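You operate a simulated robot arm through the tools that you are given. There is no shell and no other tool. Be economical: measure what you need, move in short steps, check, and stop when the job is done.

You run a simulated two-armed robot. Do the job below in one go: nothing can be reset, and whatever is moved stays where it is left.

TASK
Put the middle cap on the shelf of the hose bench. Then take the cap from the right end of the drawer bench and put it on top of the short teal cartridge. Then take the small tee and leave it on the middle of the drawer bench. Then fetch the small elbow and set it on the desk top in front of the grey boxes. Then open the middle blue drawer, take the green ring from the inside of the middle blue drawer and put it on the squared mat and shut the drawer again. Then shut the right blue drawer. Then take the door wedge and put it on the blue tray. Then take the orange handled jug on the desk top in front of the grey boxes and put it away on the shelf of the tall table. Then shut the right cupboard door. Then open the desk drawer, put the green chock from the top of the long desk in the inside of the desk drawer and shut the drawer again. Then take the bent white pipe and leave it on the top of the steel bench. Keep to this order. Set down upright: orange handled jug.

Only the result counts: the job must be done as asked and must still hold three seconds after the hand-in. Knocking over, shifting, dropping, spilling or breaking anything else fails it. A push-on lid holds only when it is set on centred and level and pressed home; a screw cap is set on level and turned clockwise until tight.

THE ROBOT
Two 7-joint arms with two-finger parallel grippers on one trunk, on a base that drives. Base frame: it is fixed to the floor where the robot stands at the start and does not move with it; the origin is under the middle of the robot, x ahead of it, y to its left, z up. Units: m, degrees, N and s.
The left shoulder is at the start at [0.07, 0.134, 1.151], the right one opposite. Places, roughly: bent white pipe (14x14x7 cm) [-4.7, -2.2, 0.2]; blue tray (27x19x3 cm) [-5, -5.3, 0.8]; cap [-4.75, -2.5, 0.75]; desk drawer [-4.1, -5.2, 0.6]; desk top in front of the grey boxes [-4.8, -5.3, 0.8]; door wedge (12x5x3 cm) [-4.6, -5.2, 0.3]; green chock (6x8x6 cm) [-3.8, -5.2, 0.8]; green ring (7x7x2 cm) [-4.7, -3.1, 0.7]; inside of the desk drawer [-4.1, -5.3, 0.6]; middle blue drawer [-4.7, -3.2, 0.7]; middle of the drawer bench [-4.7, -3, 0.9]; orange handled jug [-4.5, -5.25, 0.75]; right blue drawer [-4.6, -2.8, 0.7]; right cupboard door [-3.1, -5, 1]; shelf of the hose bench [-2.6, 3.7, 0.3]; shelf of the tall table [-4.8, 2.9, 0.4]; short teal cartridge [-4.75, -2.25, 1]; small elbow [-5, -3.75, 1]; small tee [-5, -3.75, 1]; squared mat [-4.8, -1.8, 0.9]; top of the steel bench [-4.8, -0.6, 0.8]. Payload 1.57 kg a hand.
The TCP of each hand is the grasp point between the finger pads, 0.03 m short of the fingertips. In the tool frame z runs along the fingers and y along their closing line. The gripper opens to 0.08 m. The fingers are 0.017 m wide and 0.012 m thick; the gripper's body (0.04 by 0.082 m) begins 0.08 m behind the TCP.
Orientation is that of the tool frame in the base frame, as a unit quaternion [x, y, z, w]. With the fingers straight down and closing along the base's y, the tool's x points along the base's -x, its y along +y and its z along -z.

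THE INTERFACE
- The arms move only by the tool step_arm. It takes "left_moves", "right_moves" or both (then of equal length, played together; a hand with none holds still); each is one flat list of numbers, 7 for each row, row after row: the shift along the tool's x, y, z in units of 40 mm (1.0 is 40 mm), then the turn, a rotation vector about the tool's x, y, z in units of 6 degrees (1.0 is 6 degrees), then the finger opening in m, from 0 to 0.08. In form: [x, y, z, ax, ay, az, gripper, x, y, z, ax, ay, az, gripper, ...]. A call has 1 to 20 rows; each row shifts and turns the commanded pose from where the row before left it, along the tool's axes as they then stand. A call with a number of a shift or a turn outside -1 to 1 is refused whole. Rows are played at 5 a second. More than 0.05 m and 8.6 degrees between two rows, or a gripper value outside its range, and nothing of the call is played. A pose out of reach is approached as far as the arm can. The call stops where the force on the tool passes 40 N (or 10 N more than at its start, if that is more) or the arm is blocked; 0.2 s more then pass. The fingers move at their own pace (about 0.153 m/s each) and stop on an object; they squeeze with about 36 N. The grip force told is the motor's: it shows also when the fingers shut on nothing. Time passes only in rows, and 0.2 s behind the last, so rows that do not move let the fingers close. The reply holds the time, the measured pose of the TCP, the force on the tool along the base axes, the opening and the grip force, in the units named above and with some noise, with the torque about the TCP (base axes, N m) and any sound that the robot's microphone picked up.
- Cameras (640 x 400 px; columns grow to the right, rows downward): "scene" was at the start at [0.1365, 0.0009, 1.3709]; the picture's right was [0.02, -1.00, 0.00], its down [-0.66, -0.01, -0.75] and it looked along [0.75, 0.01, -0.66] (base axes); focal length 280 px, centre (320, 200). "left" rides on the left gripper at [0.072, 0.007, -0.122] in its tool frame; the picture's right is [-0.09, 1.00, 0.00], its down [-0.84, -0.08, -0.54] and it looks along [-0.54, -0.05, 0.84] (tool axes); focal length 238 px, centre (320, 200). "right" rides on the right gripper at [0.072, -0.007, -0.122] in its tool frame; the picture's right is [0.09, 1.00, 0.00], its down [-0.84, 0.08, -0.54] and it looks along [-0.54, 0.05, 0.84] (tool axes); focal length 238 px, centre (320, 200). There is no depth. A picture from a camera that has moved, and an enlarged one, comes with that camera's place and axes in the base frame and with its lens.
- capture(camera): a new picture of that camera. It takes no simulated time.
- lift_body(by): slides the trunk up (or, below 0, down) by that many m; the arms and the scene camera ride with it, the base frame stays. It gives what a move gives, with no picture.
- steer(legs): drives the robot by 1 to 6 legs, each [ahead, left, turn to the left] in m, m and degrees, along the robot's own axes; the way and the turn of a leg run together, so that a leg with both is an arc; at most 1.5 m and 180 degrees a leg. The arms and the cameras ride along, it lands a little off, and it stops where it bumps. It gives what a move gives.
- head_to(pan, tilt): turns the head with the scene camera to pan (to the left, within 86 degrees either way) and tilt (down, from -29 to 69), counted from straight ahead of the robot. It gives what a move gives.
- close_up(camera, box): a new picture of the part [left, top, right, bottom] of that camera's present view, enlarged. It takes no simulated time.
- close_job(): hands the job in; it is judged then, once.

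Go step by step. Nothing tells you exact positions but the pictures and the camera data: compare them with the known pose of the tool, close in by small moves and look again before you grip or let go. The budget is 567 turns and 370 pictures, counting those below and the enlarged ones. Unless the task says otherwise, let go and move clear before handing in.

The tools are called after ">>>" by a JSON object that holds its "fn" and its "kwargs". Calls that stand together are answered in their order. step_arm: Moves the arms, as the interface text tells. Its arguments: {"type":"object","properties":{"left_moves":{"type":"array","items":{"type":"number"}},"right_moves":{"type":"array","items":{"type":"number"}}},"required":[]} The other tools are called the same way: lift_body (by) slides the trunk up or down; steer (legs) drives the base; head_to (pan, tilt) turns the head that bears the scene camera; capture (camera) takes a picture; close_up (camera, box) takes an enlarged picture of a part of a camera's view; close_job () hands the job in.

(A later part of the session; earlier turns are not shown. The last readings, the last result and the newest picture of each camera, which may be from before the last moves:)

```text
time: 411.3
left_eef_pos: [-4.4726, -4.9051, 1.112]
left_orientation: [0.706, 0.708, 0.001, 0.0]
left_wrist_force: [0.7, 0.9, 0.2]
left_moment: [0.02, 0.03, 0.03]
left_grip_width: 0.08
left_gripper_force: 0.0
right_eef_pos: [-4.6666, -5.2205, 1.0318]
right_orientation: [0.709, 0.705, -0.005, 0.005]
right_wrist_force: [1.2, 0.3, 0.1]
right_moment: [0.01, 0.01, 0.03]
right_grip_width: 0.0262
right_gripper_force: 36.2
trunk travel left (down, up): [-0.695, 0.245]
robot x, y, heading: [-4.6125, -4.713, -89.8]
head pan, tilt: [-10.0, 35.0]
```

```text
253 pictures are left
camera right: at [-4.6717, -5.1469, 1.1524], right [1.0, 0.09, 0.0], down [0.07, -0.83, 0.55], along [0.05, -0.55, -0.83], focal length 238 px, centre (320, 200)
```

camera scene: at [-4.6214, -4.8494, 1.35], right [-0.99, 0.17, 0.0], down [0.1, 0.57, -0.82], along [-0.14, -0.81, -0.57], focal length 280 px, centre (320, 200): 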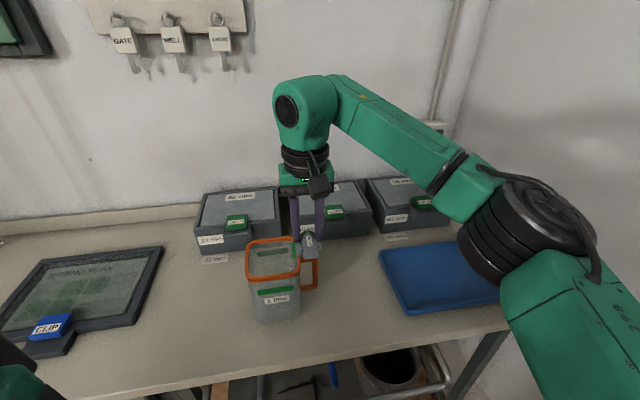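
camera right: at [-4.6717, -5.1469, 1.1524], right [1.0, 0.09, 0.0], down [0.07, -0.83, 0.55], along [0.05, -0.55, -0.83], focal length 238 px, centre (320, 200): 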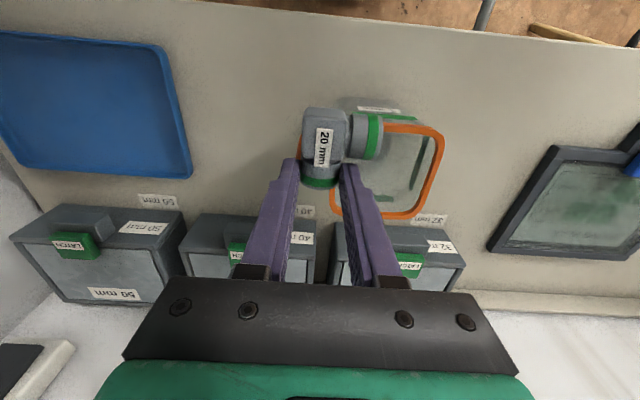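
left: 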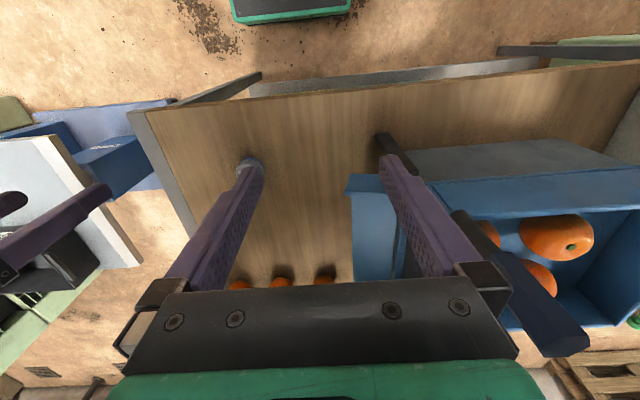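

>>> {"fn": "step_arm", "kwargs": {"right_moves": [0, -0.9, 0, 0, 0, 0, 0, 0, -0.9, 0, 0, 0, 0, 0, 0, -0.9, 0, 0, 0, 0, 0]}}

>>> {"fn": "step_arm", "kwargs": {"right_moves": [0, 0, 1, 0, 0, 0, 0, 0, 0, 1, 0, 0, 0, 0, 0, 0, 1, 0, 0, 0, 0]}}

>>> {"fn": "capture", "kwargs": {"camera": "right"}}

>>> {"fn": "capture", "kwargs": {"camera": "scene"}}

```text
time: 412.1
left_eef_pos: [-4.4749, -4.9042, 1.1118]
left_orientation: [0.706, 0.708, 0.001, 0.001]
left_wrist_force: [0.4, -0.1, -0.6]
left_moment: [-0.01, -0.04, 0.0]
left_grip_width: 0.08
left_gripper_force: 0.1
right_eef_pos: [-4.7728, -5.221, 1.032]
right_orientation: [0.709, 0.706, -0.004, 0.005]
right_wrist_force: [-0.5, -0.2, 0.6]
right_moment: [-0.04, -0.01, -0.01]
right_grip_width: 0.0262
right_gripper_force: 36.3
trunk travel left (down, up): [-0.695, 0.245]
robot x, y, heading: [-4.6075, -4.7142, -90.0]
head pan, tilt: [-10.0, 35.0]
```

```text
time: 412.9
left_eef_pos: [-4.4736, -4.9055, 1.1115]
left_orientation: [0.706, 0.708, 0.002, 0.0]
left_wrist_force: [0.2, 0.1, -1.2]
left_moment: [0.0, 0.03, -0.02]
left_grip_width: 0.0799
left_gripper_force: 0.0
right_eef_pos: [-4.7706, -5.2233, 0.91]
right_orientation: [0.71, 0.704, -0.005, 0.006]
right_wrist_force: [-0.3, 0.0, -1.4]
right_moment: [-0.01, 0.0, 0.01]
right_grip_width: 0.0262
right_gripper_force: 36.4
trunk travel left (down, up): [-0.695, 0.245]
robot x, y, heading: [-4.6082, -4.7106, -90.0]
head pan, tilt: [-10.0, 35.0]
```

```text
252 pictures are left
camera right: at [-4.7777, -5.1489, 1.0307], right [1.0, 0.09, 0.0], down [0.07, -0.83, 0.55], along [0.05, -0.55, -0.83], focal length 238 px, centre (320, 200)
```

right: 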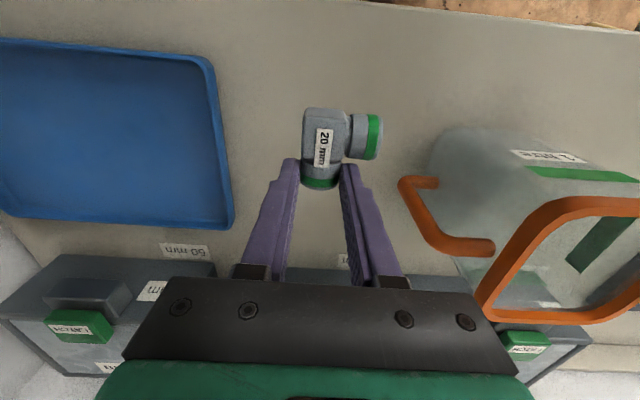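

```text
251 pictures are left
camera scene: at [-4.6218, -4.85, 1.35], right [-0.99, 0.17, 0.0], down [0.1, 0.57, -0.82], along [-0.14, -0.81, -0.57], focal length 280 px, centre (320, 200)
```

scene: 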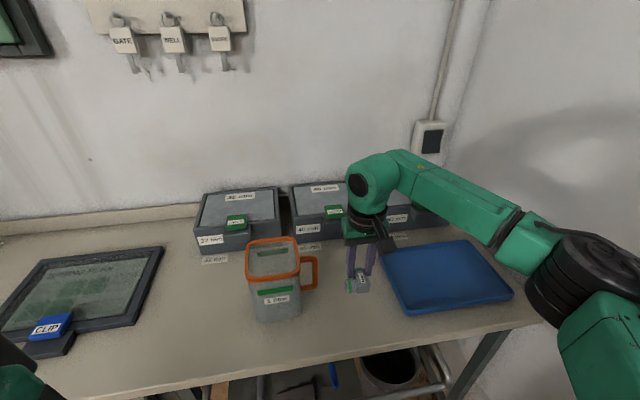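

>>> {"fn": "step_arm", "kwargs": {"right_moves": [0, 0, 0.75, 0, 0, 0, 0, 0, 0, 0.6, 0, 0, 0, 0, 0, 0, 0.2, 0, 0, 0, 0, 0, 0, 0.12, 0, 0, 0, 0, 0, 0, 0.1, 0, 0, 0, 0, 0, 0, 0.1, 0, 0, 0, 0]}}

>>> {"fn": "close_up", "kwargs": {"camera": "scene", "box": [300, 220, 420, 320]}}

```text
time: 414.3
left_eef_pos: [-4.473, -4.9053, 1.1108]
left_orientation: [0.706, 0.708, 0.001, 0.001]
left_wrist_force: [0.5, 0.7, 0.2]
left_moment: [0.0, -0.02, -0.01]
left_grip_width: 0.0799
left_gripper_force: 0.1
right_eef_pos: [-4.7709, -5.2217, 0.8365]
right_orientation: [0.709, 0.705, -0.004, 0.005]
right_wrist_force: [-0.1, -0.6, 0.7]
right_moment: [0.02, 0.0, 0.02]
right_grip_width: 0.0262
right_gripper_force: 36.2
trunk travel left (down, up): [-0.695, 0.245]
robot x, y, heading: [-4.6068, -4.7124, -89.6]
head pan, tilt: [-10.0, 35.0]
```

```text
4.00 times, centred on (360, 270) of scene
camera zoom: at [-4.6218, -4.8494, 1.3501], right [-0.99, 0.17, 0.0], down [0.1, 0.57, -0.82], along [-0.14, -0.81, -0.57], focal length 1118 px, centre (160, -80)
```

zoom: 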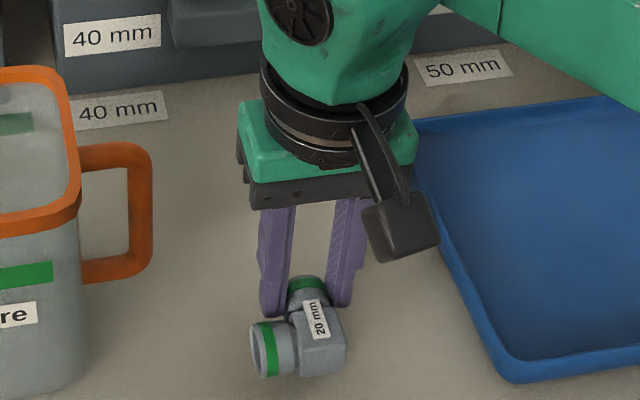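

>>> {"fn": "step_arm", "kwargs": {"right_moves": [0, 0, 0.15, 0, 0, 0, 0, 0, 0, 0.12, 0, 0, 0, 0, 0, 0, 0.1, 0, 0, 0, 0, 0, 0, 0.1, 0, 0, 0, 0]}}

>>> {"fn": "close_up", "kwargs": {"camera": "scene", "box": [300, 220, 420, 320]}}

```text
time: 415.3
left_eef_pos: [-4.473, -4.9029, 1.1119]
left_orientation: [0.706, 0.708, 0.001, 0.001]
left_wrist_force: [0.2, 0.4, 0.4]
left_moment: [0.02, -0.03, 0.0]
left_grip_width: 0.0799
left_gripper_force: 0.0
right_eef_pos: [-4.7712, -5.2217, 0.8223]
right_orientation: [0.71, 0.704, -0.005, 0.008]
right_wrist_force: [-3.3, -3.1, 16.8]
right_moment: [0.33, 0.06, 0.06]
right_grip_width: 0.026
right_gripper_force: 36.3
trunk travel left (down, up): [-0.695, 0.245]
robot x, y, heading: [-4.609, -4.7141, -89.8]
head pan, tilt: [-10.0, 35.0]
```

```text
4.00 times, centred on (360, 270) of scene
camera zoom: at [-4.6217, -4.8469, 1.3507], right [-0.99, 0.17, 0.0], down [0.1, 0.56, -0.82], along [-0.14, -0.81, -0.57], focal length 1118 px, centre (160, -80)
```

zoom: 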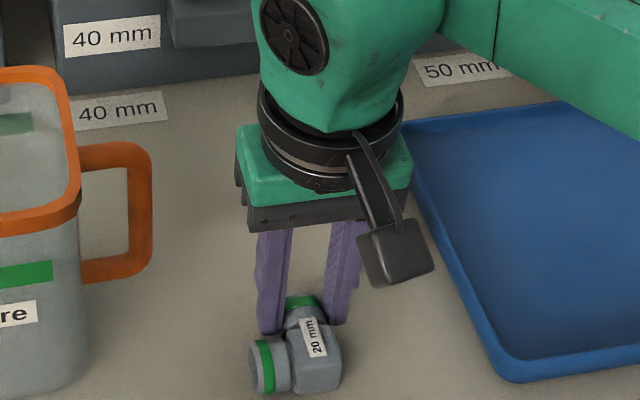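

>>> {"fn": "step_arm", "kwargs": {"right_moves": [0, 0, 0, 0, 0, 0, 0.045, 0, 0, 0, 0, 0, 0, 0.045, 0, 0, -0.7, 0, 0, 0, 0.045, 0, 0, -1, 0, 0, 0, 0.05, 0, 0, -1, 0, 0, 0, 0.05, 0, 0, -1, 0, 0, 0, 0.05, 0.6, 0, -1, 0, 0, 0, 0.05, 0.8, 0, -0.8, 0, 0, 0, 0.05, 0.8, 0, -0.5, 0, 0, 0, 0.05, 0.8, 0, 0, 0, 0, 0, 0.05]}}

>>> {"fn": "capture", "kwargs": {"camera": "scene"}}

```text
time: 417.5
left_eef_pos: [-4.4725, -4.9038, 1.1109]
left_orientation: [0.706, 0.708, 0.001, 0.001]
left_wrist_force: [0.7, 0.2, 0.4]
left_moment: [-0.04, 0.0, 0.04]
left_grip_width: 0.0801
left_gripper_force: 0.0
right_eef_pos: [-4.7703, -5.0961, 1.0588]
right_orientation: [0.71, 0.704, -0.004, 0.006]
right_wrist_force: [-0.3, -0.6, -0.3]
right_moment: [-0.04, -0.01, 0.0]
right_grip_width: 0.0497
right_gripper_force: 0.1
trunk travel left (down, up): [-0.695, 0.245]
robot x, y, heading: [-4.6094, -4.7116, -89.9]
head pan, tilt: [-10.0, 35.0]
```

```text
248 pictures are left
camera scene: at [-4.6223, -4.8479, 1.3502], right [-0.99, 0.17, 0.0], down [0.1, 0.56, -0.82], along [-0.14, -0.81, -0.57], focal length 280 px, centre (320, 200)
```

scene: 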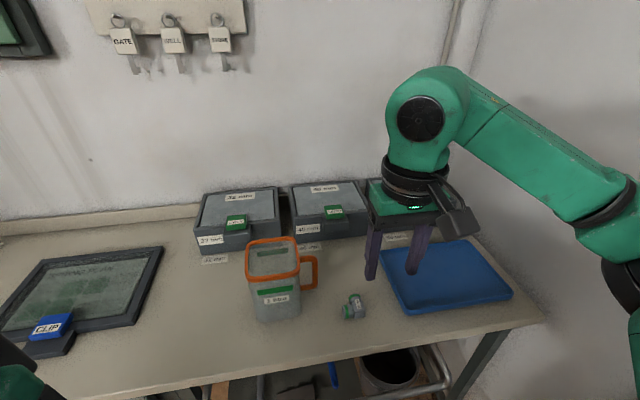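

Elbow is placed. Now to the middle blue drawer.

>>> {"fn": "steer", "kwargs": {"legs": [[-0.55, 0, 0], [0, 0.75, 0], [0.0, 0, -90], [0, -1.0, 0]]}}

>>> {"fn": "head_to", "kwargs": {"pan": 0, "tilt": 35}}

>>> {"fn": "capture", "kwargs": {"camera": "scene"}}

```text
time: 432.8
left_eef_pos: [-4.0902, -3.3291, 1.1109]
left_orientation: [0.999, 0.032, 0.0, 0.001]
left_wrist_force: [-0.6, 0.0, 0.6]
left_moment: [0.0, 0.01, -0.04]
left_grip_width: 0.0801
left_gripper_force: 0.1
right_eef_pos: [-4.3001, -3.0472, 1.0574]
right_orientation: [1.0, 0.027, -0.006, 0.001]
right_wrist_force: [0.0, 0.5, -0.7]
right_moment: [-0.02, -0.02, -0.04]
right_grip_width: 0.0497
right_gripper_force: 0.1
trunk travel left (down, up): [-0.695, 0.245]
robot x, y, heading: [-3.9071, -3.1799, -176.5]
head pan, tilt: [-10.0, 35.0]
```

```text
time: 433.5
left_eef_pos: [-4.0901, -3.3299, 1.1102]
left_orientation: [1.0, 0.031, 0.0, 0.001]
left_wrist_force: [0.3, -0.3, 0.3]
left_moment: [0.0, 0.01, -0.01]
left_grip_width: 0.0801
left_gripper_force: 0.1
right_eef_pos: [-4.2992, -3.0444, 1.0575]
right_orientation: [1.0, 0.028, -0.006, 0.001]
right_wrist_force: [-0.7, 0.8, -0.9]
right_moment: [-0.01, -0.01, 0.01]
right_grip_width: 0.0501
right_gripper_force: 0.1
trunk travel left (down, up): [-0.695, 0.245]
robot x, y, heading: [-3.9069, -3.1833, -176.3]
head pan, tilt: [0.0, 35.0]
```

```text
247 pictures are left
camera scene: at [-4.0416, -3.1917, 1.3501], right [-0.06, 1.0, 0.0], down [0.57, 0.04, -0.82], along [-0.82, -0.05, -0.57], focal length 280 px, centre (320, 200)
```

scene: 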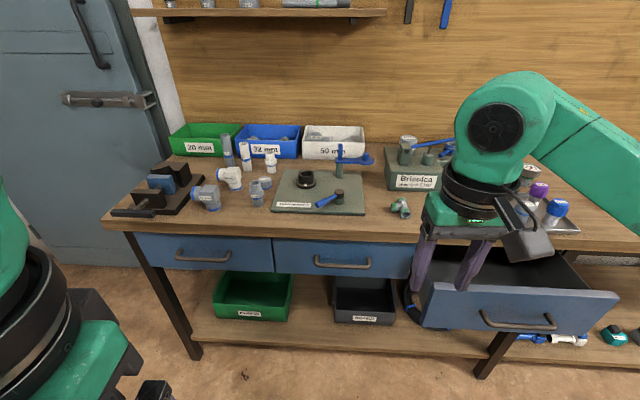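

Middle drawer's handle is near (-4.58,-3.16,0.77). I'll turn the right hand so it points forward with fingers closing vertically; first the 90° roll.

>>> {"fn": "step_arm", "kwargs": {"right_moves": [-0.2, 0, 0, 0, 0, 1, 0.06, 0, 0.2, 0, 0, 0, 1, 0.06, 0, 0.2, 0, 0, 0, 1, 0.06, 0, 0.2, 0, 0, 0, 1, 0.06, 0, 0.2, 0, 0, 0, 1, 0.06, 0, 0.2, 0, 0, 0, 1, 0.06, 0, 0.2, 0, 0, 0, 1, 0.06, 0, 0.2, 0, 0, 0, 1, 0.06, 0, 0.2, 0, 0, 0, 1, 0.06, 0, 0.2, 0, 0, 0, 1, 0.06, 0, 0.2, 0, 0, 0, 1, 0.06, 0, 0.2, 0, 0, 0, 1, 0.06, 0, 0, 0, 0, 0, 1, 0.06, 0, 0, 0, 0, 0, 1, 0.06]}}

>>> {"fn": "step_arm", "kwargs": {"right_moves": [0, 0, 0, -1, 0, 0, 0.06, 0, 0, 0, -1, 0, 0, 0.06, 0, 0, 0, -1, 0, 0, 0.06, 0, 0, 0, -1, 0, 0, 0.06, 0, 0, 0, -1, 0, 0, 0.06, 0, 0, 0, -1, 0, 0, 0.06, 0, 0, 0, -1, 0, 0, 0.06, 0, 0, 0, -1, 0, 0, 0.06, 0, 0, 0, -1, 0, 0, 0.06, 0, 0, 0, -1, 0, 0, 0.06]}}

>>> {"fn": "capture", "kwargs": {"camera": "scene"}}

>>> {"fn": "capture", "kwargs": {"camera": "right"}}

```text
time: 436.5
left_eef_pos: [-4.0895, -3.3299, 1.1116]
left_orientation: [1.0, 0.031, 0.001, 0.001]
left_wrist_force: [-0.1, 0.0, 0.1]
left_moment: [0.01, -0.01, 0.01]
left_grip_width: 0.08
left_gripper_force: 0.1
right_eef_pos: [-4.354, -3.1174, 1.0596]
right_orientation: [0.761, -0.649, -0.004, 0.006]
right_wrist_force: [-0.6, 0.2, -0.1]
right_moment: [-0.03, 0.01, -0.02]
right_grip_width: 0.0603
right_gripper_force: 0.1
trunk travel left (down, up): [-0.695, 0.245]
robot x, y, heading: [-3.9023, -3.1803, -176.7]
head pan, tilt: [0.0, 35.0]
```

```text
time: 438.7
left_eef_pos: [-4.0898, -3.3287, 1.1119]
left_orientation: [1.0, 0.031, 0.0, 0.001]
left_wrist_force: [-0.7, -0.5, -0.7]
left_moment: [-0.06, 0.02, 0.0]
left_grip_width: 0.0801
left_gripper_force: 0.1
right_eef_pos: [-4.3527, -3.1158, 1.0579]
right_orientation: [0.655, -0.56, -0.329, 0.386]
right_wrist_force: [-0.3, -0.2, -0.6]
right_moment: [-0.01, 0.01, 0.02]
right_grip_width: 0.0601
right_gripper_force: 0.1
trunk travel left (down, up): [-0.695, 0.245]
robot x, y, heading: [-3.9057, -3.1835, -176.3]
head pan, tilt: [0.0, 35.0]
```

```text
246 pictures are left
camera scene: at [-4.0412, -3.1916, 1.3501], right [-0.06, 1.0, 0.0], down [0.57, 0.04, -0.82], along [-0.82, -0.05, -0.57], focal length 280 px, centre (320, 200)
```

scene: 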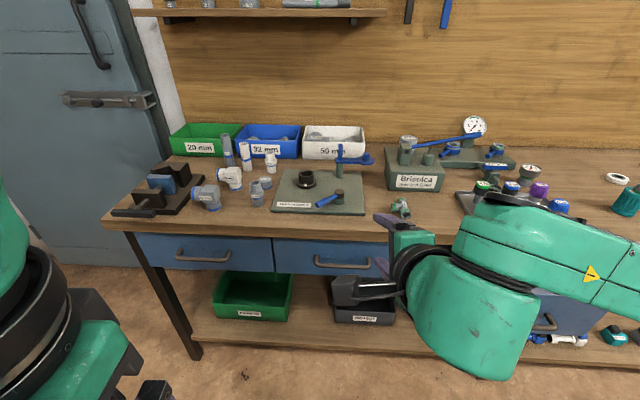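

```text
245 pictures are left
camera right: at [-4.2324, -3.1696, 1.1122], right [-0.46, -0.17, 0.87], down [0.3, 0.9, 0.33], along [-0.83, 0.41, -0.36], focal length 238 px, centre (320, 200)
```

right: 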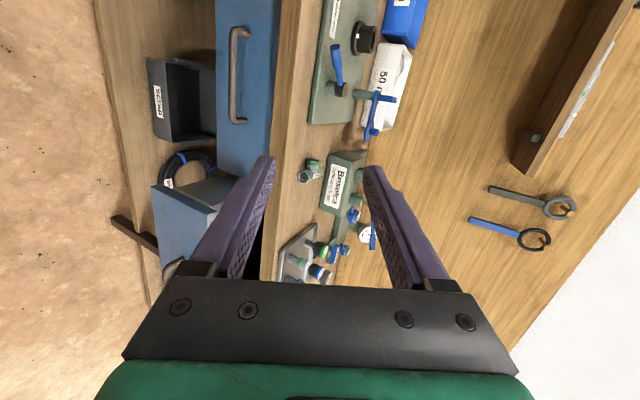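

>>> {"fn": "step_arm", "kwargs": {"right_moves": [0.073, -0.48, 0.886, 0, 0, 0, 0.06, 0.073, -0.48, 0.886, 0, 0, 0, 0.06, 0.073, -0.48, 0.886, 0, 0, 0, 0.06, 0.073, -0.48, 0.886, 0, 0, 0, 0.06, 0.073, -0.48, 0.886, 0, 0, 0, 0.06, 0.073, -0.48, 0.886, 0, 0, 0, 0.06, 0.073, -0.48, 0.886, 0, 0, 0, 0.06]}}

>>> {"fn": "capture", "kwargs": {"camera": "right"}}

>>> {"fn": "capture", "kwargs": {"camera": "scene"}}

```text
time: 440.3
left_eef_pos: [-4.0906, -3.3299, 1.1109]
left_orientation: [1.0, 0.031, 0.001, 0.0]
left_wrist_force: [0.5, 0.3, 0.0]
left_moment: [-0.02, -0.02, 0.03]
left_grip_width: 0.08
left_gripper_force: 0.0
right_eef_pos: [-4.5025, -3.1574, 0.8179]
right_orientation: [0.658, -0.558, -0.328, 0.385]
right_wrist_force: [-0.8, 0.1, -0.3]
right_moment: [0.02, 0.01, -0.03]
right_grip_width: 0.0597
right_gripper_force: 0.0
trunk travel left (down, up): [-0.695, 0.245]
robot x, y, heading: [-3.9087, -3.1842, -176.4]
head pan, tilt: [0.0, 35.0]
```

```text
244 pictures are left
camera right: at [-4.3826, -3.212, 0.8708], right [-0.46, -0.17, 0.87], down [0.3, 0.9, 0.33], along [-0.83, 0.41, -0.37], focal length 238 px, centre (320, 200)
```

right: 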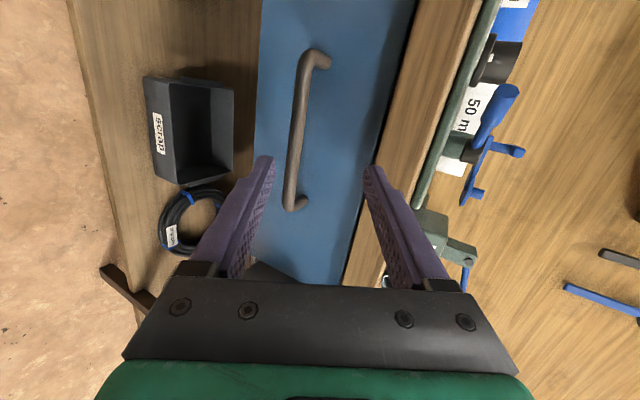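

```text
243 pictures are left
camera scene: at [-4.0427, -3.1932, 1.35], right [-0.06, 1.0, 0.0], down [0.57, 0.04, -0.82], along [-0.82, -0.05, -0.57], focal length 280 px, centre (320, 200)
```

scene: 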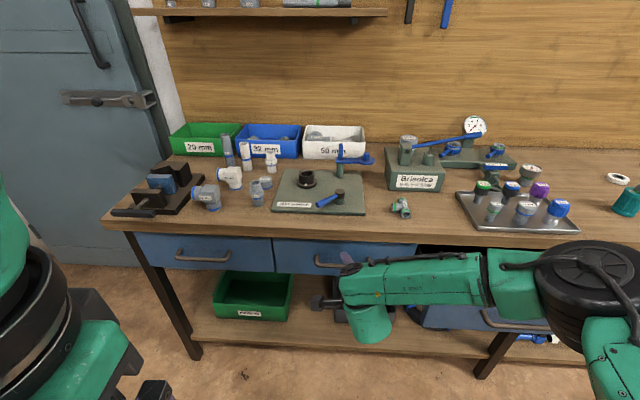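

>>> {"fn": "step_arm", "kwargs": {"right_moves": [0, -0.3, 0.7, 0, 0, 0, 0.06, 0, -0.3, 0.7, 0, 0, 0, 0.06]}}

>>> {"fn": "capture", "kwargs": {"camera": "right"}}

```text
time: 440.9
left_eef_pos: [-4.0918, -3.33, 1.1106]
left_orientation: [1.0, 0.031, 0.001, 0.001]
left_wrist_force: [0.2, 0.2, 0.0]
left_moment: [0.04, 0.01, -0.01]
left_grip_width: 0.0797
left_gripper_force: 0.0
right_eef_pos: [-4.5354, -3.1644, 0.7708]
right_orientation: [0.656, -0.559, -0.329, 0.385]
right_wrist_force: [-0.6, 0.3, -0.2]
right_moment: [0.01, 0.02, 0.04]
right_grip_width: 0.0601
right_gripper_force: 0.0
trunk travel left (down, up): [-0.695, 0.245]
robot x, y, heading: [-3.9053, -3.1854, -176.4]
head pan, tilt: [0.0, 35.0]
```

```text
242 pictures are left
camera right: at [-4.4158, -3.218, 0.8249], right [-0.47, -0.17, 0.87], down [0.3, 0.9, 0.33], along [-0.83, 0.41, -0.37], focal length 238 px, centre (320, 200)
```

right: 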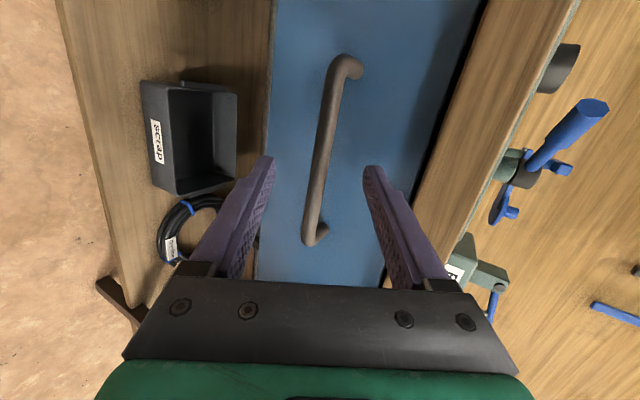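

>>> {"fn": "step_arm", "kwargs": {"right_moves": [0, 0, 0, 0, -0.65, 0.36, 0.06, 0, 0, 0, 0, -0.65, 0.36, 0.06, 0, 0, 0.8, 0, 0, 0, 0.06]}}

>>> {"fn": "capture", "kwargs": {"camera": "right"}}

```text
time: 441.7
left_eef_pos: [-4.0914, -3.3296, 1.1118]
left_orientation: [1.0, 0.031, 0.001, 0.001]
left_wrist_force: [0.1, 0.6, -0.7]
left_moment: [-0.01, -0.01, 0.02]
left_grip_width: 0.08
left_gripper_force: 0.0
right_eef_pos: [-4.5644, -3.164, 0.7547]
right_orientation: [0.611, -0.609, -0.358, 0.358]
right_wrist_force: [-0.5, -0.3, -0.1]
right_moment: [0.01, -0.02, 0.03]
right_grip_width: 0.0602
right_gripper_force: 0.1
trunk travel left (down, up): [-0.695, 0.245]
robot x, y, heading: [-3.9055, -3.1826, -176.2]
head pan, tilt: [0.0, 35.0]
```

```text
241 pictures are left
camera right: at [-4.4547, -3.2353, 0.8092], right [-0.49, -0.09, 0.87], down [0.43, 0.84, 0.33], along [-0.76, 0.54, -0.37], focal length 238 px, centre (320, 200)
```

right: 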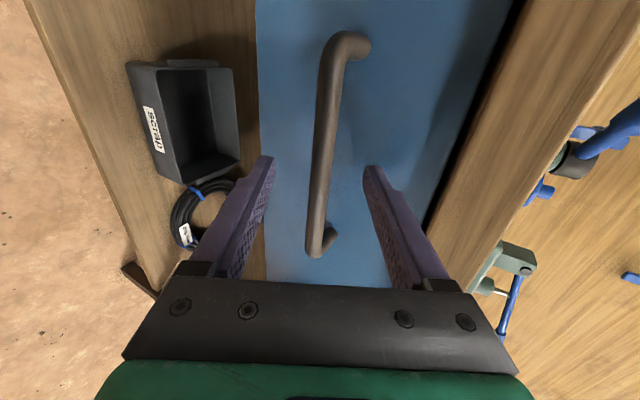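

>>> {"fn": "step_arm", "kwargs": {"right_moves": [0, 0, 0.5, 0, 0, 0, 0.06]}}

>>> {"fn": "capture", "kwargs": {"camera": "right"}}

```text
time: 442.1
left_eef_pos: [-4.0805, -3.3292, 1.1138]
left_orientation: [0.999, 0.032, -0.004, 0.001]
left_wrist_force: [0.0, -0.9, -0.1]
left_moment: [0.02, -0.01, 0.03]
left_grip_width: 0.0801
left_gripper_force: 0.0
right_eef_pos: [-4.5742, -3.1648, 0.752]
right_orientation: [0.609, -0.608, -0.36, 0.36]
right_wrist_force: [29.2, 7.0, 14.9]
right_moment: [-0.16, 1.31, -0.33]
right_grip_width: 0.0589
right_gripper_force: 0.0
trunk travel left (down, up): [-0.695, 0.245]
robot x, y, heading: [-3.9068, -3.1817, -176.4]
head pan, tilt: [0.0, 35.0]
```

```text
240 pictures are left
camera right: at [-4.4636, -3.2363, 0.8047], right [-0.48, -0.09, 0.87], down [0.44, 0.84, 0.33], along [-0.76, 0.54, -0.36], focal length 238 px, centre (320, 200)
```

right: 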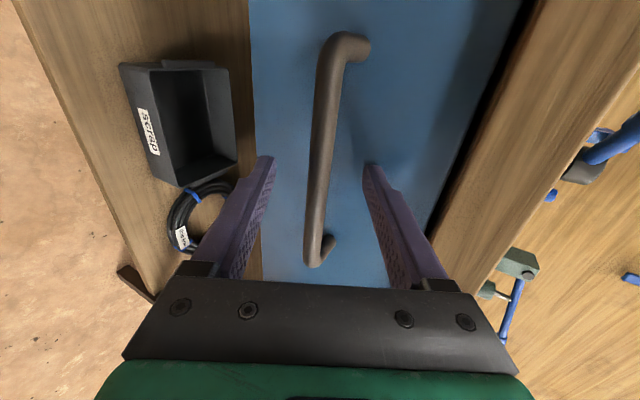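

>>> {"fn": "step_arm", "kwargs": {"right_moves": [0, 0, -0.08, 0, 0, 0, 0.03, 0, 0, 0, 0, 0, 0, 0.0, 0, 0, 0, 0, 0, 0, 0.0]}}

>>> {"fn": "capture", "kwargs": {"camera": "right"}}

```text
time: 442.9
left_eef_pos: [-4.0923, -3.3299, 1.1107]
left_orientation: [0.999, 0.032, 0.001, 0.001]
left_wrist_force: [0.0, -0.3, 0.5]
left_moment: [0.01, -0.02, 0.01]
left_grip_width: 0.0802
left_gripper_force: 0.0
right_eef_pos: [-4.5793, -3.1661, 0.7466]
right_orientation: [0.611, -0.609, -0.357, 0.358]
right_wrist_force: [-2.4, -0.9, -5.3]
right_moment: [0.25, 0.02, -0.25]
right_grip_width: 0.0136
right_gripper_force: 30.7
trunk travel left (down, up): [-0.695, 0.245]
robot x, y, heading: [-3.9079, -3.1822, -176.4]
head pan, tilt: [0.0, 35.0]
```

```text
239 pictures are left
camera right: at [-4.4692, -3.2377, 0.8004], right [-0.49, -0.1, 0.87], down [0.43, 0.84, 0.33], along [-0.76, 0.54, -0.37], focal length 238 px, centre (320, 200)
```

right: 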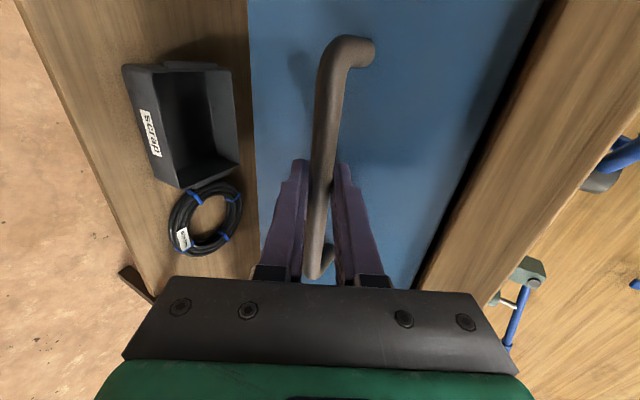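

Handle gripped. Pulling the drawer straight out with the arm.

>>> {"fn": "step_arm", "kwargs": {"right_moves": [0, -0.49, -0.87, 0, 0, 0, 0, 0, -0.49, -0.87, 0, 0, 0, 0, 0, -0.49, -0.87, 0, 0, 0, 0, 0, -0.49, -0.87, 0, 0, 0, 0, 0, -0.49, -0.87, 0, 0, 0, 0]}}

>>> {"fn": "capture", "kwargs": {"camera": "scene"}}

```text
time: 444.1
left_eef_pos: [-4.0928, -3.3289, 1.11]
left_orientation: [1.0, 0.031, 0.002, 0.002]
left_wrist_force: [-0.1, -0.5, -0.1]
left_moment: [0.02, -0.02, 0.0]
left_grip_width: 0.08
left_gripper_force: 0.1
right_eef_pos: [-4.3778, -3.1653, 0.7469]
right_orientation: [0.612, -0.611, -0.355, 0.355]
right_wrist_force: [1.5, 10.1, -24.7]
right_moment: [0.43, -0.04, -0.47]
right_grip_width: 0.0141
right_gripper_force: 30.1
trunk travel left (down, up): [-0.695, 0.245]
robot x, y, heading: [-3.9053, -3.1818, -176.4]
head pan, tilt: [0.0, 35.0]
```

```text
238 pictures are left
camera scene: at [-4.045, -3.1898, 1.3493], right [-0.06, 1.0, 0.0], down [0.57, 0.03, -0.82], along [-0.82, -0.05, -0.58], focal length 280 px, centre (320, 200)
```

scene: 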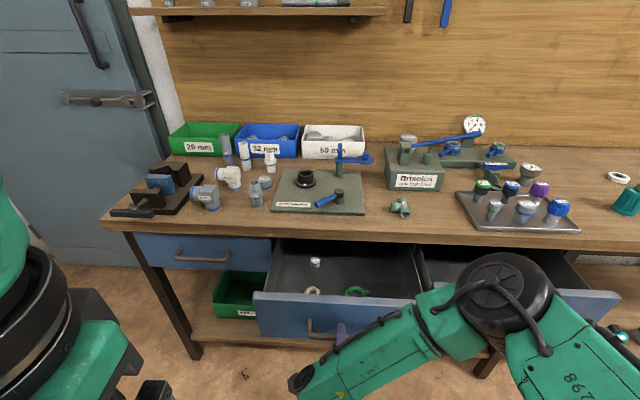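

>>> {"fn": "step_arm", "kwargs": {"right_moves": [0, 0, 0, 0, 0, 0, 0.05, 0, 0, 0, 0, 0, 0, 0.05, 0, 0, -0.8, 0, 0, 0, 0.06, 0, 0, -0.8, 0, 0, 0, 0.06, 0, 0.9, -0.3, 0, 0, 0, 0.06, 0, 0.9, -0.3, 0, 0, 0, 0.06, 0, 0.9, 0, 0, 0, 0, 0.06, 0, 0.9, 0, 0, 0, 0, 0.06, 0, 0.9, 0, 0, 0, 0, 0.06, 0, 0.9, 0, 0, 0, 0, 0.06, 0, 0.9, 0, 0, 0, 0, 0.06]}}

>>> {"fn": "step_arm", "kwargs": {"right_moves": [0, 0, 0, 1, 0, 0, 0.06, 0, 0, 0, 1, 0, 0, 0.06, 0, 0, 0, 1, 0, 0, 0.06, 0, 0, 0, 1, 0, 0, 0.06, 0, 0, 0, 1, 0, 0, 0.06, 0, 0, 0, 1, 0, 0, 0.06, 0, 0, 0, 1, 0, 0, 0.06, 0, 0, 0, 1, 0, 0, 0.06, 0, 0, 0, 1, 0, 0, 0.06, 0, 0, 0, 1, 0, 0, 0.06]}}

>>> {"fn": "capture", "kwargs": {"camera": "right"}}

>>> {"fn": "capture", "kwargs": {"camera": "scene"}}

```text
time: 446.5
left_eef_pos: [-4.0908, -3.3293, 1.1113]
left_orientation: [1.0, 0.032, 0.001, 0.001]
left_wrist_force: [0.0, -0.4, 0.5]
left_moment: [0.03, 0.0, 0.0]
left_grip_width: 0.0796
left_gripper_force: 0.0
right_eef_pos: [-4.4235, -3.1634, 1.0084]
right_orientation: [0.612, -0.609, -0.356, 0.358]
right_wrist_force: [1.0, -0.2, 0.1]
right_moment: [0.04, 0.03, 0.01]
right_grip_width: 0.0603
right_gripper_force: 0.1
trunk travel left (down, up): [-0.695, 0.245]
robot x, y, heading: [-3.9069, -3.1827, -176.4]
head pan, tilt: [0.0, 35.0]
```

```text
time: 448.7
left_eef_pos: [-4.0913, -3.3297, 1.1107]
left_orientation: [1.0, 0.031, 0.0, 0.001]
left_wrist_force: [-0.2, 0.4, 0.0]
left_moment: [0.03, 0.03, 0.0]
left_grip_width: 0.0801
left_gripper_force: 0.1
right_eef_pos: [-4.4242, -3.1668, 1.0101]
right_orientation: [0.709, -0.705, -0.004, 0.004]
right_wrist_force: [-0.9, 0.5, -0.7]
right_moment: [0.02, 0.01, 0.01]
right_grip_width: 0.0598
right_gripper_force: 0.0
trunk travel left (down, up): [-0.695, 0.245]
robot x, y, heading: [-3.9021, -3.1811, -176.3]
head pan, tilt: [0.0, 35.0]
```

```text
237 pictures are left
camera right: at [-4.4152, -3.2384, 1.1319], right [-1.0, -0.1, 0.01], down [-0.07, 0.84, 0.54], along [-0.06, 0.54, -0.84], focal length 238 px, centre (320, 200)
```

right: 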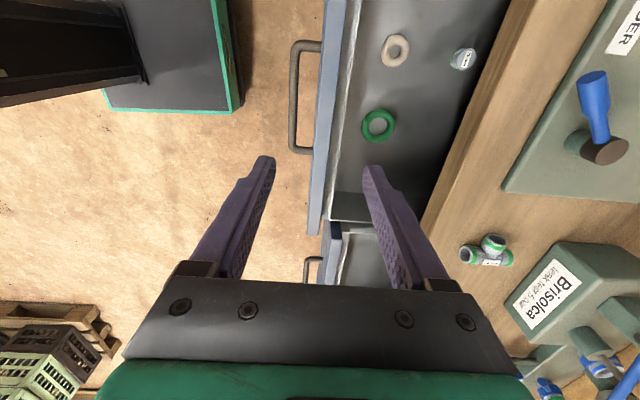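

```text
236 pictures are left
camera scene: at [-4.0422, -3.1925, 1.35], right [-0.06, 1.0, 0.0], down [0.57, 0.04, -0.82], along [-0.82, -0.05, -0.57], focal length 280 px, centre (320, 200)
```

scene: 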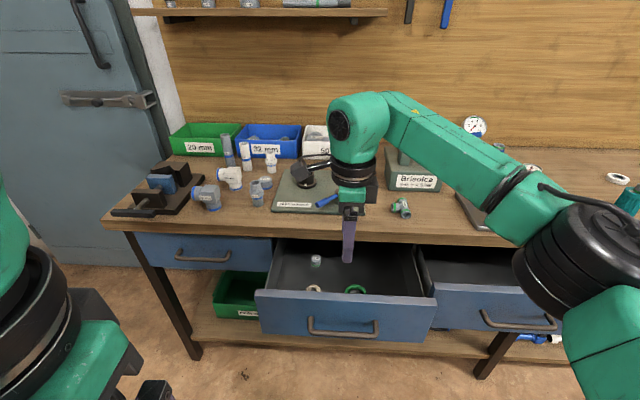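

The green ring lies at about (-4.534,-3.128,0.715) in the drawer. I'll drive in 12 cm, lower, and grip its front band with one finger in the hole.

>>> {"fn": "steer", "kwargs": {"legs": [[0.12, -0.0075, -3.5]]}}

>>> {"fn": "lift_body", "kwargs": {"by": -0.06}}

>>> {"fn": "capture", "kwargs": {"camera": "right"}}

```text
time: 449.9
left_eef_pos: [-4.2195, -3.3147, 1.1112]
left_orientation: [1.0, 0.001, -0.001, 0.001]
left_wrist_force: [-0.1, 0.6, -0.1]
left_moment: [0.02, 0.0, 0.01]
left_grip_width: 0.08
left_gripper_force: 0.0
right_eef_pos: [-4.5412, -3.1317, 1.0112]
right_orientation: [-0.686, 0.728, 0.007, -0.005]
right_wrist_force: [0.3, 0.6, -1.2]
right_moment: [-0.02, 0.0, -0.04]
right_grip_width: 0.0602
right_gripper_force: 0.0
trunk travel left (down, up): [-0.695, 0.245]
robot x, y, heading: [-4.0291, -3.1762, -179.7]
head pan, tilt: [0.0, 35.0]
```

```text
time: 450.9
left_eef_pos: [-4.221, -3.3129, 1.0517]
left_orientation: [1.0, 0.001, 0.001, 0.0]
left_wrist_force: [-0.1, 0.6, -1.2]
left_moment: [-0.03, 0.02, 0.01]
left_grip_width: 0.0801
left_gripper_force: 0.0
right_eef_pos: [-4.5429, -3.1289, 0.9499]
right_orientation: [-0.687, 0.727, 0.005, -0.005]
right_wrist_force: [0.1, -0.1, -0.9]
right_moment: [0.01, 0.01, 0.02]
right_grip_width: 0.0598
right_gripper_force: 0.1
trunk travel left (down, up): [-0.635, 0.305]
robot x, y, heading: [-4.0269, -3.1757, -180.3]
head pan, tilt: [0.0, 35.0]
```

```text
235 pictures are left
camera right: at [-4.5381, -3.2028, 1.0725], right [-1.0, -0.03, 0.01], down [-0.02, 0.84, 0.54], along [-0.03, 0.54, -0.84], focal length 238 px, centre (320, 200)
```

right: 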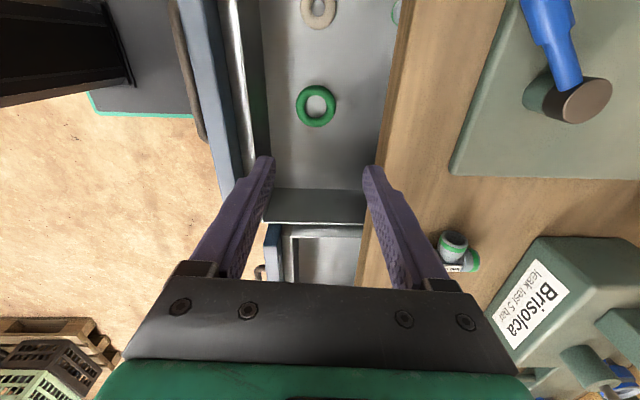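

>>> {"fn": "step_arm", "kwargs": {"right_moves": [0.1, -0.65, 0, 0, 0, 0, 0.04, 0, 0, 1, 0, 0, 0, 0.04, 0, 0, 1, 0, 0, 0, 0.04, 0, 0, 1, 0, 0, 0, 0.04]}}

>>> {"fn": "capture", "kwargs": {"camera": "right"}}

>>> {"fn": "capture", "kwargs": {"camera": "scene"}}

```text
time: 451.9
left_eef_pos: [-4.2205, -3.3144, 1.0504]
left_orientation: [1.0, 0.001, 0.0, 0.001]
left_wrist_force: [-0.1, -0.8, -0.4]
left_moment: [0.03, -0.01, 0.02]
left_grip_width: 0.0802
left_gripper_force: 0.0
right_eef_pos: [-4.5176, -3.1366, 0.8305]
right_orientation: [-0.686, 0.727, 0.005, -0.005]
right_wrist_force: [-0.7, 0.6, -0.4]
right_moment: [-0.01, 0.01, 0.01]
right_grip_width: 0.04
right_gripper_force: 0.1
trunk travel left (down, up): [-0.635, 0.305]
robot x, y, heading: [-4.0233, -3.1801, -179.9]
head pan, tilt: [0.0, 35.0]
```

```text
234 pictures are left
camera right: at [-4.5135, -3.2088, 0.9523], right [-1.0, -0.03, 0.01], down [-0.02, 0.84, 0.54], along [-0.03, 0.54, -0.84], focal length 238 px, centre (320, 200)
```

right: 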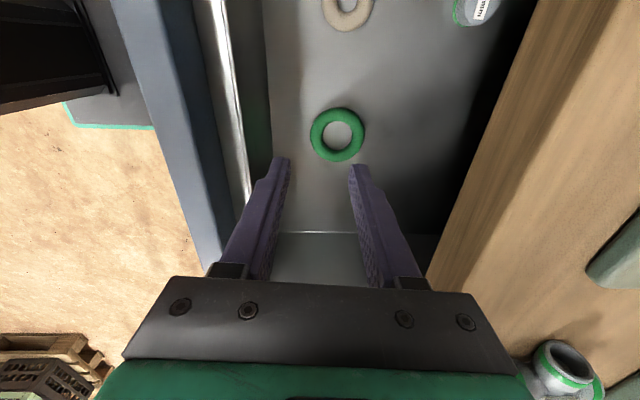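

```text
233 pictures are left
camera scene: at [-4.1637, -3.1797, 1.2901], right [0.0, 1.0, 0.0], down [0.57, 0.0, -0.82], along [-0.82, 0.0, -0.57], focal length 280 px, centre (320, 200)
```

scene: 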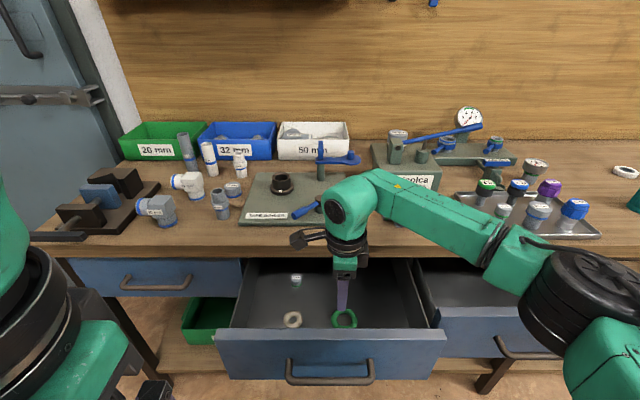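

>>> {"fn": "step_arm", "kwargs": {"right_moves": [0, 0, 0.8, 0, 0, 0, 0.04, 0, 0, 0.8, 0, 0, 0, 0.04, 0, 0, 0.3, 0, 0, 0, 0.04]}}

>>> {"fn": "capture", "kwargs": {"camera": "right"}}

```text
time: 452.8
left_eef_pos: [-4.22, -3.3141, 1.0515]
left_orientation: [1.0, 0.001, 0.0, 0.001]
left_wrist_force: [-0.5, 0.1, 1.0]
left_moment: [-0.02, -0.03, -0.01]
left_grip_width: 0.0798
left_gripper_force: 0.2
right_eef_pos: [-4.5221, -3.1368, 0.753]
right_orientation: [-0.685, 0.728, 0.006, -0.003]
right_wrist_force: [-0.1, -0.9, -0.4]
right_moment: [-0.02, 0.0, -0.02]
right_grip_width: 0.0403
right_gripper_force: 0.1
trunk travel left (down, up): [-0.635, 0.305]
robot x, y, heading: [-4.0274, -3.1776, -180.1]
head pan, tilt: [0.0, 35.0]
```

```text
232 pictures are left
camera right: at [-4.5175, -3.2092, 0.8755], right [-1.0, -0.03, 0.01], down [-0.02, 0.84, 0.54], along [-0.03, 0.54, -0.84], focal length 238 px, centre (320, 200)
```

right: 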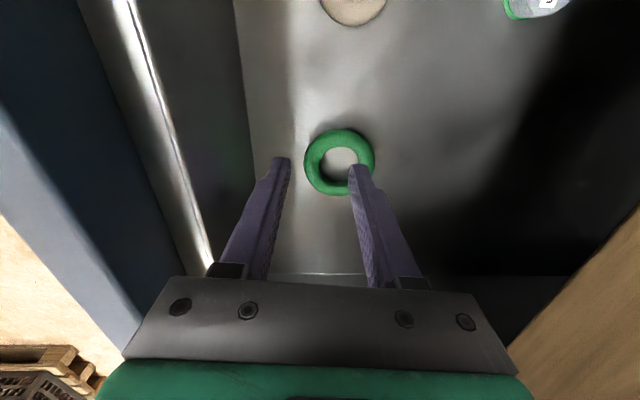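

>>> {"fn": "step_arm", "kwargs": {"right_moves": [0.08, -0.2, 0, 0, 0, 0, 0.04, 0, 0, 0.25, 0, 0, 0, 0.04]}}

>>> {"fn": "capture", "kwargs": {"camera": "right"}}

```text
time: 453.4
left_eef_pos: [-4.2202, -3.3153, 1.0508]
left_orientation: [1.0, 0.001, -0.001, 0.001]
left_wrist_force: [-0.9, 0.5, 0.3]
left_moment: [-0.02, 0.03, -0.04]
left_grip_width: 0.0799
left_gripper_force: 0.0
right_eef_pos: [-4.5134, -3.1402, 0.7433]
right_orientation: [-0.686, 0.728, 0.005, -0.005]
right_wrist_force: [0.2, -0.4, 0.5]
right_moment: [0.0, 0.01, -0.01]
right_grip_width: 0.0398
right_gripper_force: 0.0
trunk travel left (down, up): [-0.635, 0.305]
robot x, y, heading: [-4.025, -3.1794, -179.9]
head pan, tilt: [0.0, 35.0]
```

```text
231 pictures are left
camera right: at [-4.5089, -3.2121, 0.8651], right [-1.0, -0.03, 0.01], down [-0.02, 0.84, 0.54], along [-0.03, 0.54, -0.84], focal length 238 px, centre (320, 200)
```

right: 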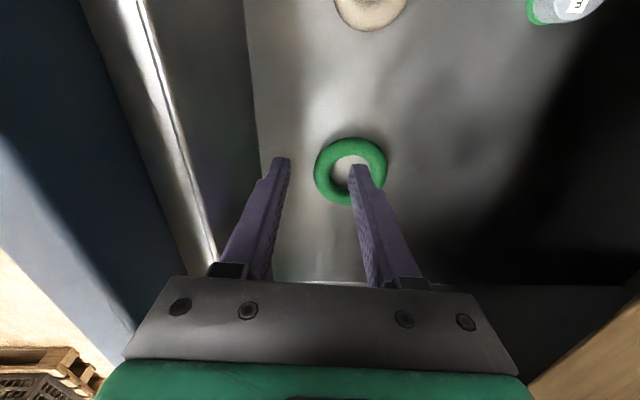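

>>> {"fn": "step_arm", "kwargs": {"right_moves": [0, 0, 0.2, 0, 0, 0, 0.04, 0, 0, 0.12, 0, 0, 0, 0.04, 0, 0, 0.1, 0, 0, 0, 0.04]}}

>>> {"fn": "step_arm", "kwargs": {"right_moves": [0, 0, 0, 0, 0, 0, 0.0, 0, 0, 0, 0, 0, 0, 0.0, 0, 0, 0, 0, 0, 0, 0.0]}}

>>> {"fn": "capture", "kwargs": {"camera": "right"}}

```text
time: 454.1
left_eef_pos: [-4.2211, -3.3142, 1.0502]
left_orientation: [1.0, 0.001, 0.0, 0.001]
left_wrist_force: [-0.9, 0.1, 0.4]
left_moment: [0.0, 0.02, -0.01]
left_grip_width: 0.0801
left_gripper_force: 0.1
right_eef_pos: [-4.5145, -3.1386, 0.7251]
right_orientation: [-0.686, 0.728, 0.006, -0.005]
right_wrist_force: [0.4, 0.2, 0.1]
right_moment: [-0.02, -0.03, 0.0]
right_grip_width: 0.04
right_gripper_force: 0.0
trunk travel left (down, up): [-0.635, 0.305]
robot x, y, heading: [-4.0278, -3.1785, -179.7]
head pan, tilt: [0.0, 35.0]
```

```text
time: 454.9
left_eef_pos: [-4.2203, -3.314, 1.0509]
left_orientation: [1.0, 0.001, 0.0, 0.0]
left_wrist_force: [-0.4, -0.6, 0.2]
left_moment: [0.0, 0.0, 0.02]
left_grip_width: 0.0802
left_gripper_force: 0.1
right_eef_pos: [-4.5137, -3.1398, 0.7269]
right_orientation: [-0.686, 0.727, 0.006, -0.005]
right_wrist_force: [-0.1, -0.4, -0.2]
right_moment: [0.01, -0.01, 0.01]
right_grip_width: 0.0001
right_gripper_force: 21.3
trunk travel left (down, up): [-0.635, 0.305]
robot x, y, heading: [-4.0312, -3.1799, -179.9]
head pan, tilt: [0.0, 35.0]
```

```text
230 pictures are left
camera right: at [-4.5095, -3.2119, 0.8486], right [-1.0, -0.03, 0.01], down [-0.02, 0.84, 0.54], along [-0.03, 0.54, -0.84], focal length 238 px, centre (320, 200)
```

right: 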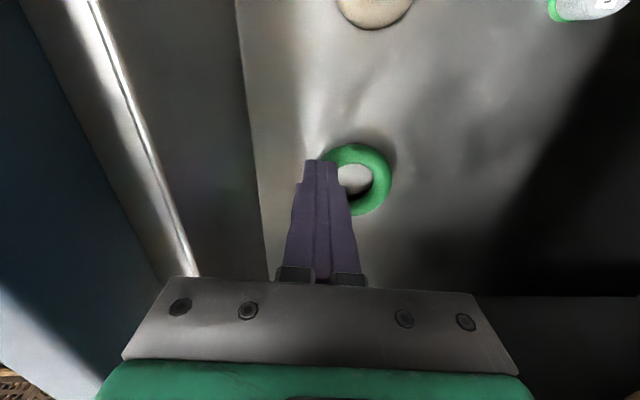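

The ring lies a bit deeper (z≈0.69). Reopening, correcting y by 9 mm and going lower.

>>> {"fn": "step_arm", "kwargs": {"right_moves": [0, 0, -0.4, 0, 0, 0, 0.04, -0.22, 0.07, 0, 0, 0, 0, 0.04, 0, 0, 0, 0, 0, 0, 0.04]}}

>>> {"fn": "close_up", "kwargs": {"camera": "right", "box": [240, 100, 440, 240]}}

```text
time: 455.8
left_eef_pos: [-4.2204, -3.3138, 1.0509]
left_orientation: [1.0, 0.001, 0.001, 0.001]
left_wrist_force: [-0.3, -0.2, 0.5]
left_moment: [-0.05, 0.03, 0.0]
left_grip_width: 0.0799
left_gripper_force: 0.0
right_eef_pos: [-4.5173, -3.1298, 0.7431]
right_orientation: [-0.687, 0.727, 0.005, -0.005]
right_wrist_force: [0.2, 0.0, 0.3]
right_moment: [0.0, -0.02, -0.02]
right_grip_width: 0.0401
right_gripper_force: 0.1
trunk travel left (down, up): [-0.635, 0.305]
robot x, y, heading: [-4.0291, -3.1784, -179.8]
head pan, tilt: [0.0, 35.0]
```

```text
2.86 times, centred on (340, 170) of right
camera zoom: at [-4.5119, -3.2028, 0.8644], right [-1.0, -0.03, 0.01], down [-0.02, 0.84, 0.54], along [-0.03, 0.54, -0.84], focal length 681 px, centre (263, 286)
```

zoom: 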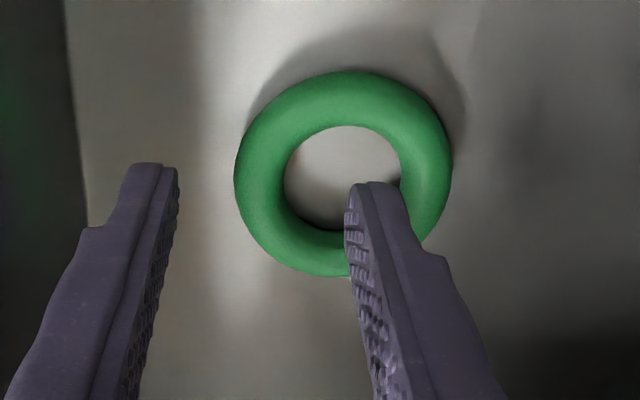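

>>> {"fn": "step_arm", "kwargs": {"right_moves": [0, 0, 0.4, 0, 0, 0, 0.04, 0, 0, 0.3, 0, 0, 0, 0.04, 0, 0, 0.15, 0, 0, 0, 0.04, 0, 0, 0.1, 0, 0, 0, 0.04]}}

>>> {"fn": "close_up", "kwargs": {"camera": "right", "box": [240, 100, 440, 240]}}

```text
time: 456.8
left_eef_pos: [-4.2172, -3.3139, 1.0518]
left_orientation: [1.0, 0.001, -0.002, 0.001]
left_wrist_force: [0.7, 0.0, 0.8]
left_moment: [0.03, 0.01, -0.02]
left_grip_width: 0.0801
left_gripper_force: 0.1
right_eef_pos: [-4.5163, -3.1303, 0.7081]
right_orientation: [-0.686, 0.728, 0.007, -0.008]
right_wrist_force: [-1.5, 4.4, 26.7]
right_moment: [0.18, -0.68, 0.11]
right_grip_width: 0.0378
right_gripper_force: 0.0
trunk travel left (down, up): [-0.635, 0.305]
robot x, y, heading: [-4.023, -3.1774, -179.9]
head pan, tilt: [0.0, 35.0]
```

```text
2.86 times, centred on (340, 170) of right
camera zoom: at [-4.5108, -3.2026, 0.8308], right [-1.0, -0.03, 0.02], down [-0.02, 0.84, 0.54], along [-0.03, 0.54, -0.84], focal length 681 px, centre (263, 286)
```

zoom: 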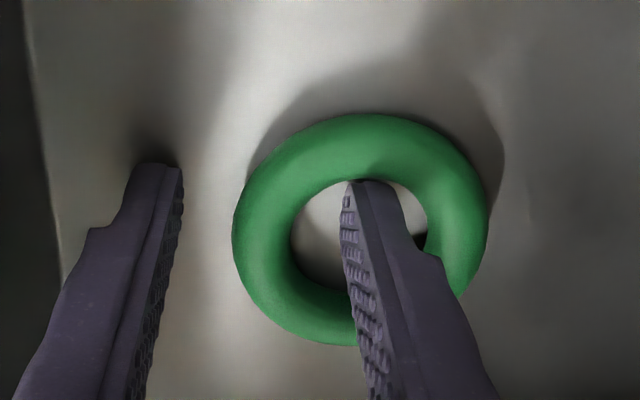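

>>> {"fn": "step_arm", "kwargs": {"right_moves": [0, 0, -0.1, 0, 0, 0, 0.04, 0, 0, 0, 0, 0, 0, 0.0, 0, 0, 0, 0, 0, 0, 0.0, 0, 0, 0, 0, 0, 0, 0.0]}}

>>> {"fn": "capture", "kwargs": {"camera": "right"}}

```text
time: 457.8
left_eef_pos: [-4.2181, -3.3142, 1.0508]
left_orientation: [1.0, 0.0, -0.001, 0.001]
left_wrist_force: [-0.6, -0.4, -0.4]
left_moment: [-0.01, 0.0, -0.02]
left_grip_width: 0.08
left_gripper_force: 0.0
right_eef_pos: [-4.5155, -3.1307, 0.708]
right_orientation: [-0.686, 0.728, 0.006, -0.005]
right_wrist_force: [2.4, -0.7, 9.2]
right_moment: [-0.05, -0.26, -0.03]
right_grip_width: 0.0144
right_gripper_force: 30.0
trunk travel left (down, up): [-0.635, 0.305]
robot x, y, heading: [-4.027, -3.1827, -179.8]
head pan, tilt: [0.0, 35.0]
```

```text
227 pictures are left
camera right: at [-4.5102, -3.2035, 0.8304], right [-1.0, -0.03, 0.01], down [-0.02, 0.84, 0.54], along [-0.03, 0.54, -0.84], focal length 238 px, centre (320, 200)
```

right: 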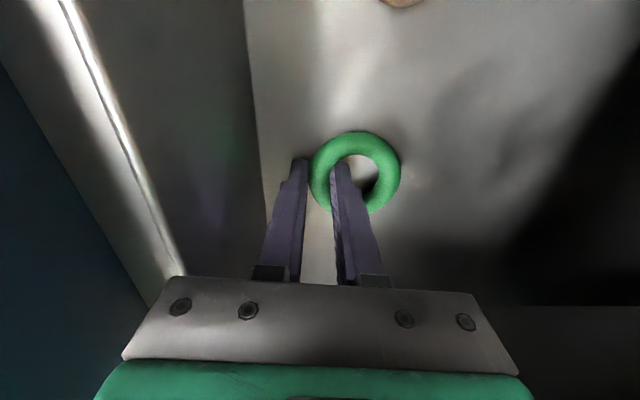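

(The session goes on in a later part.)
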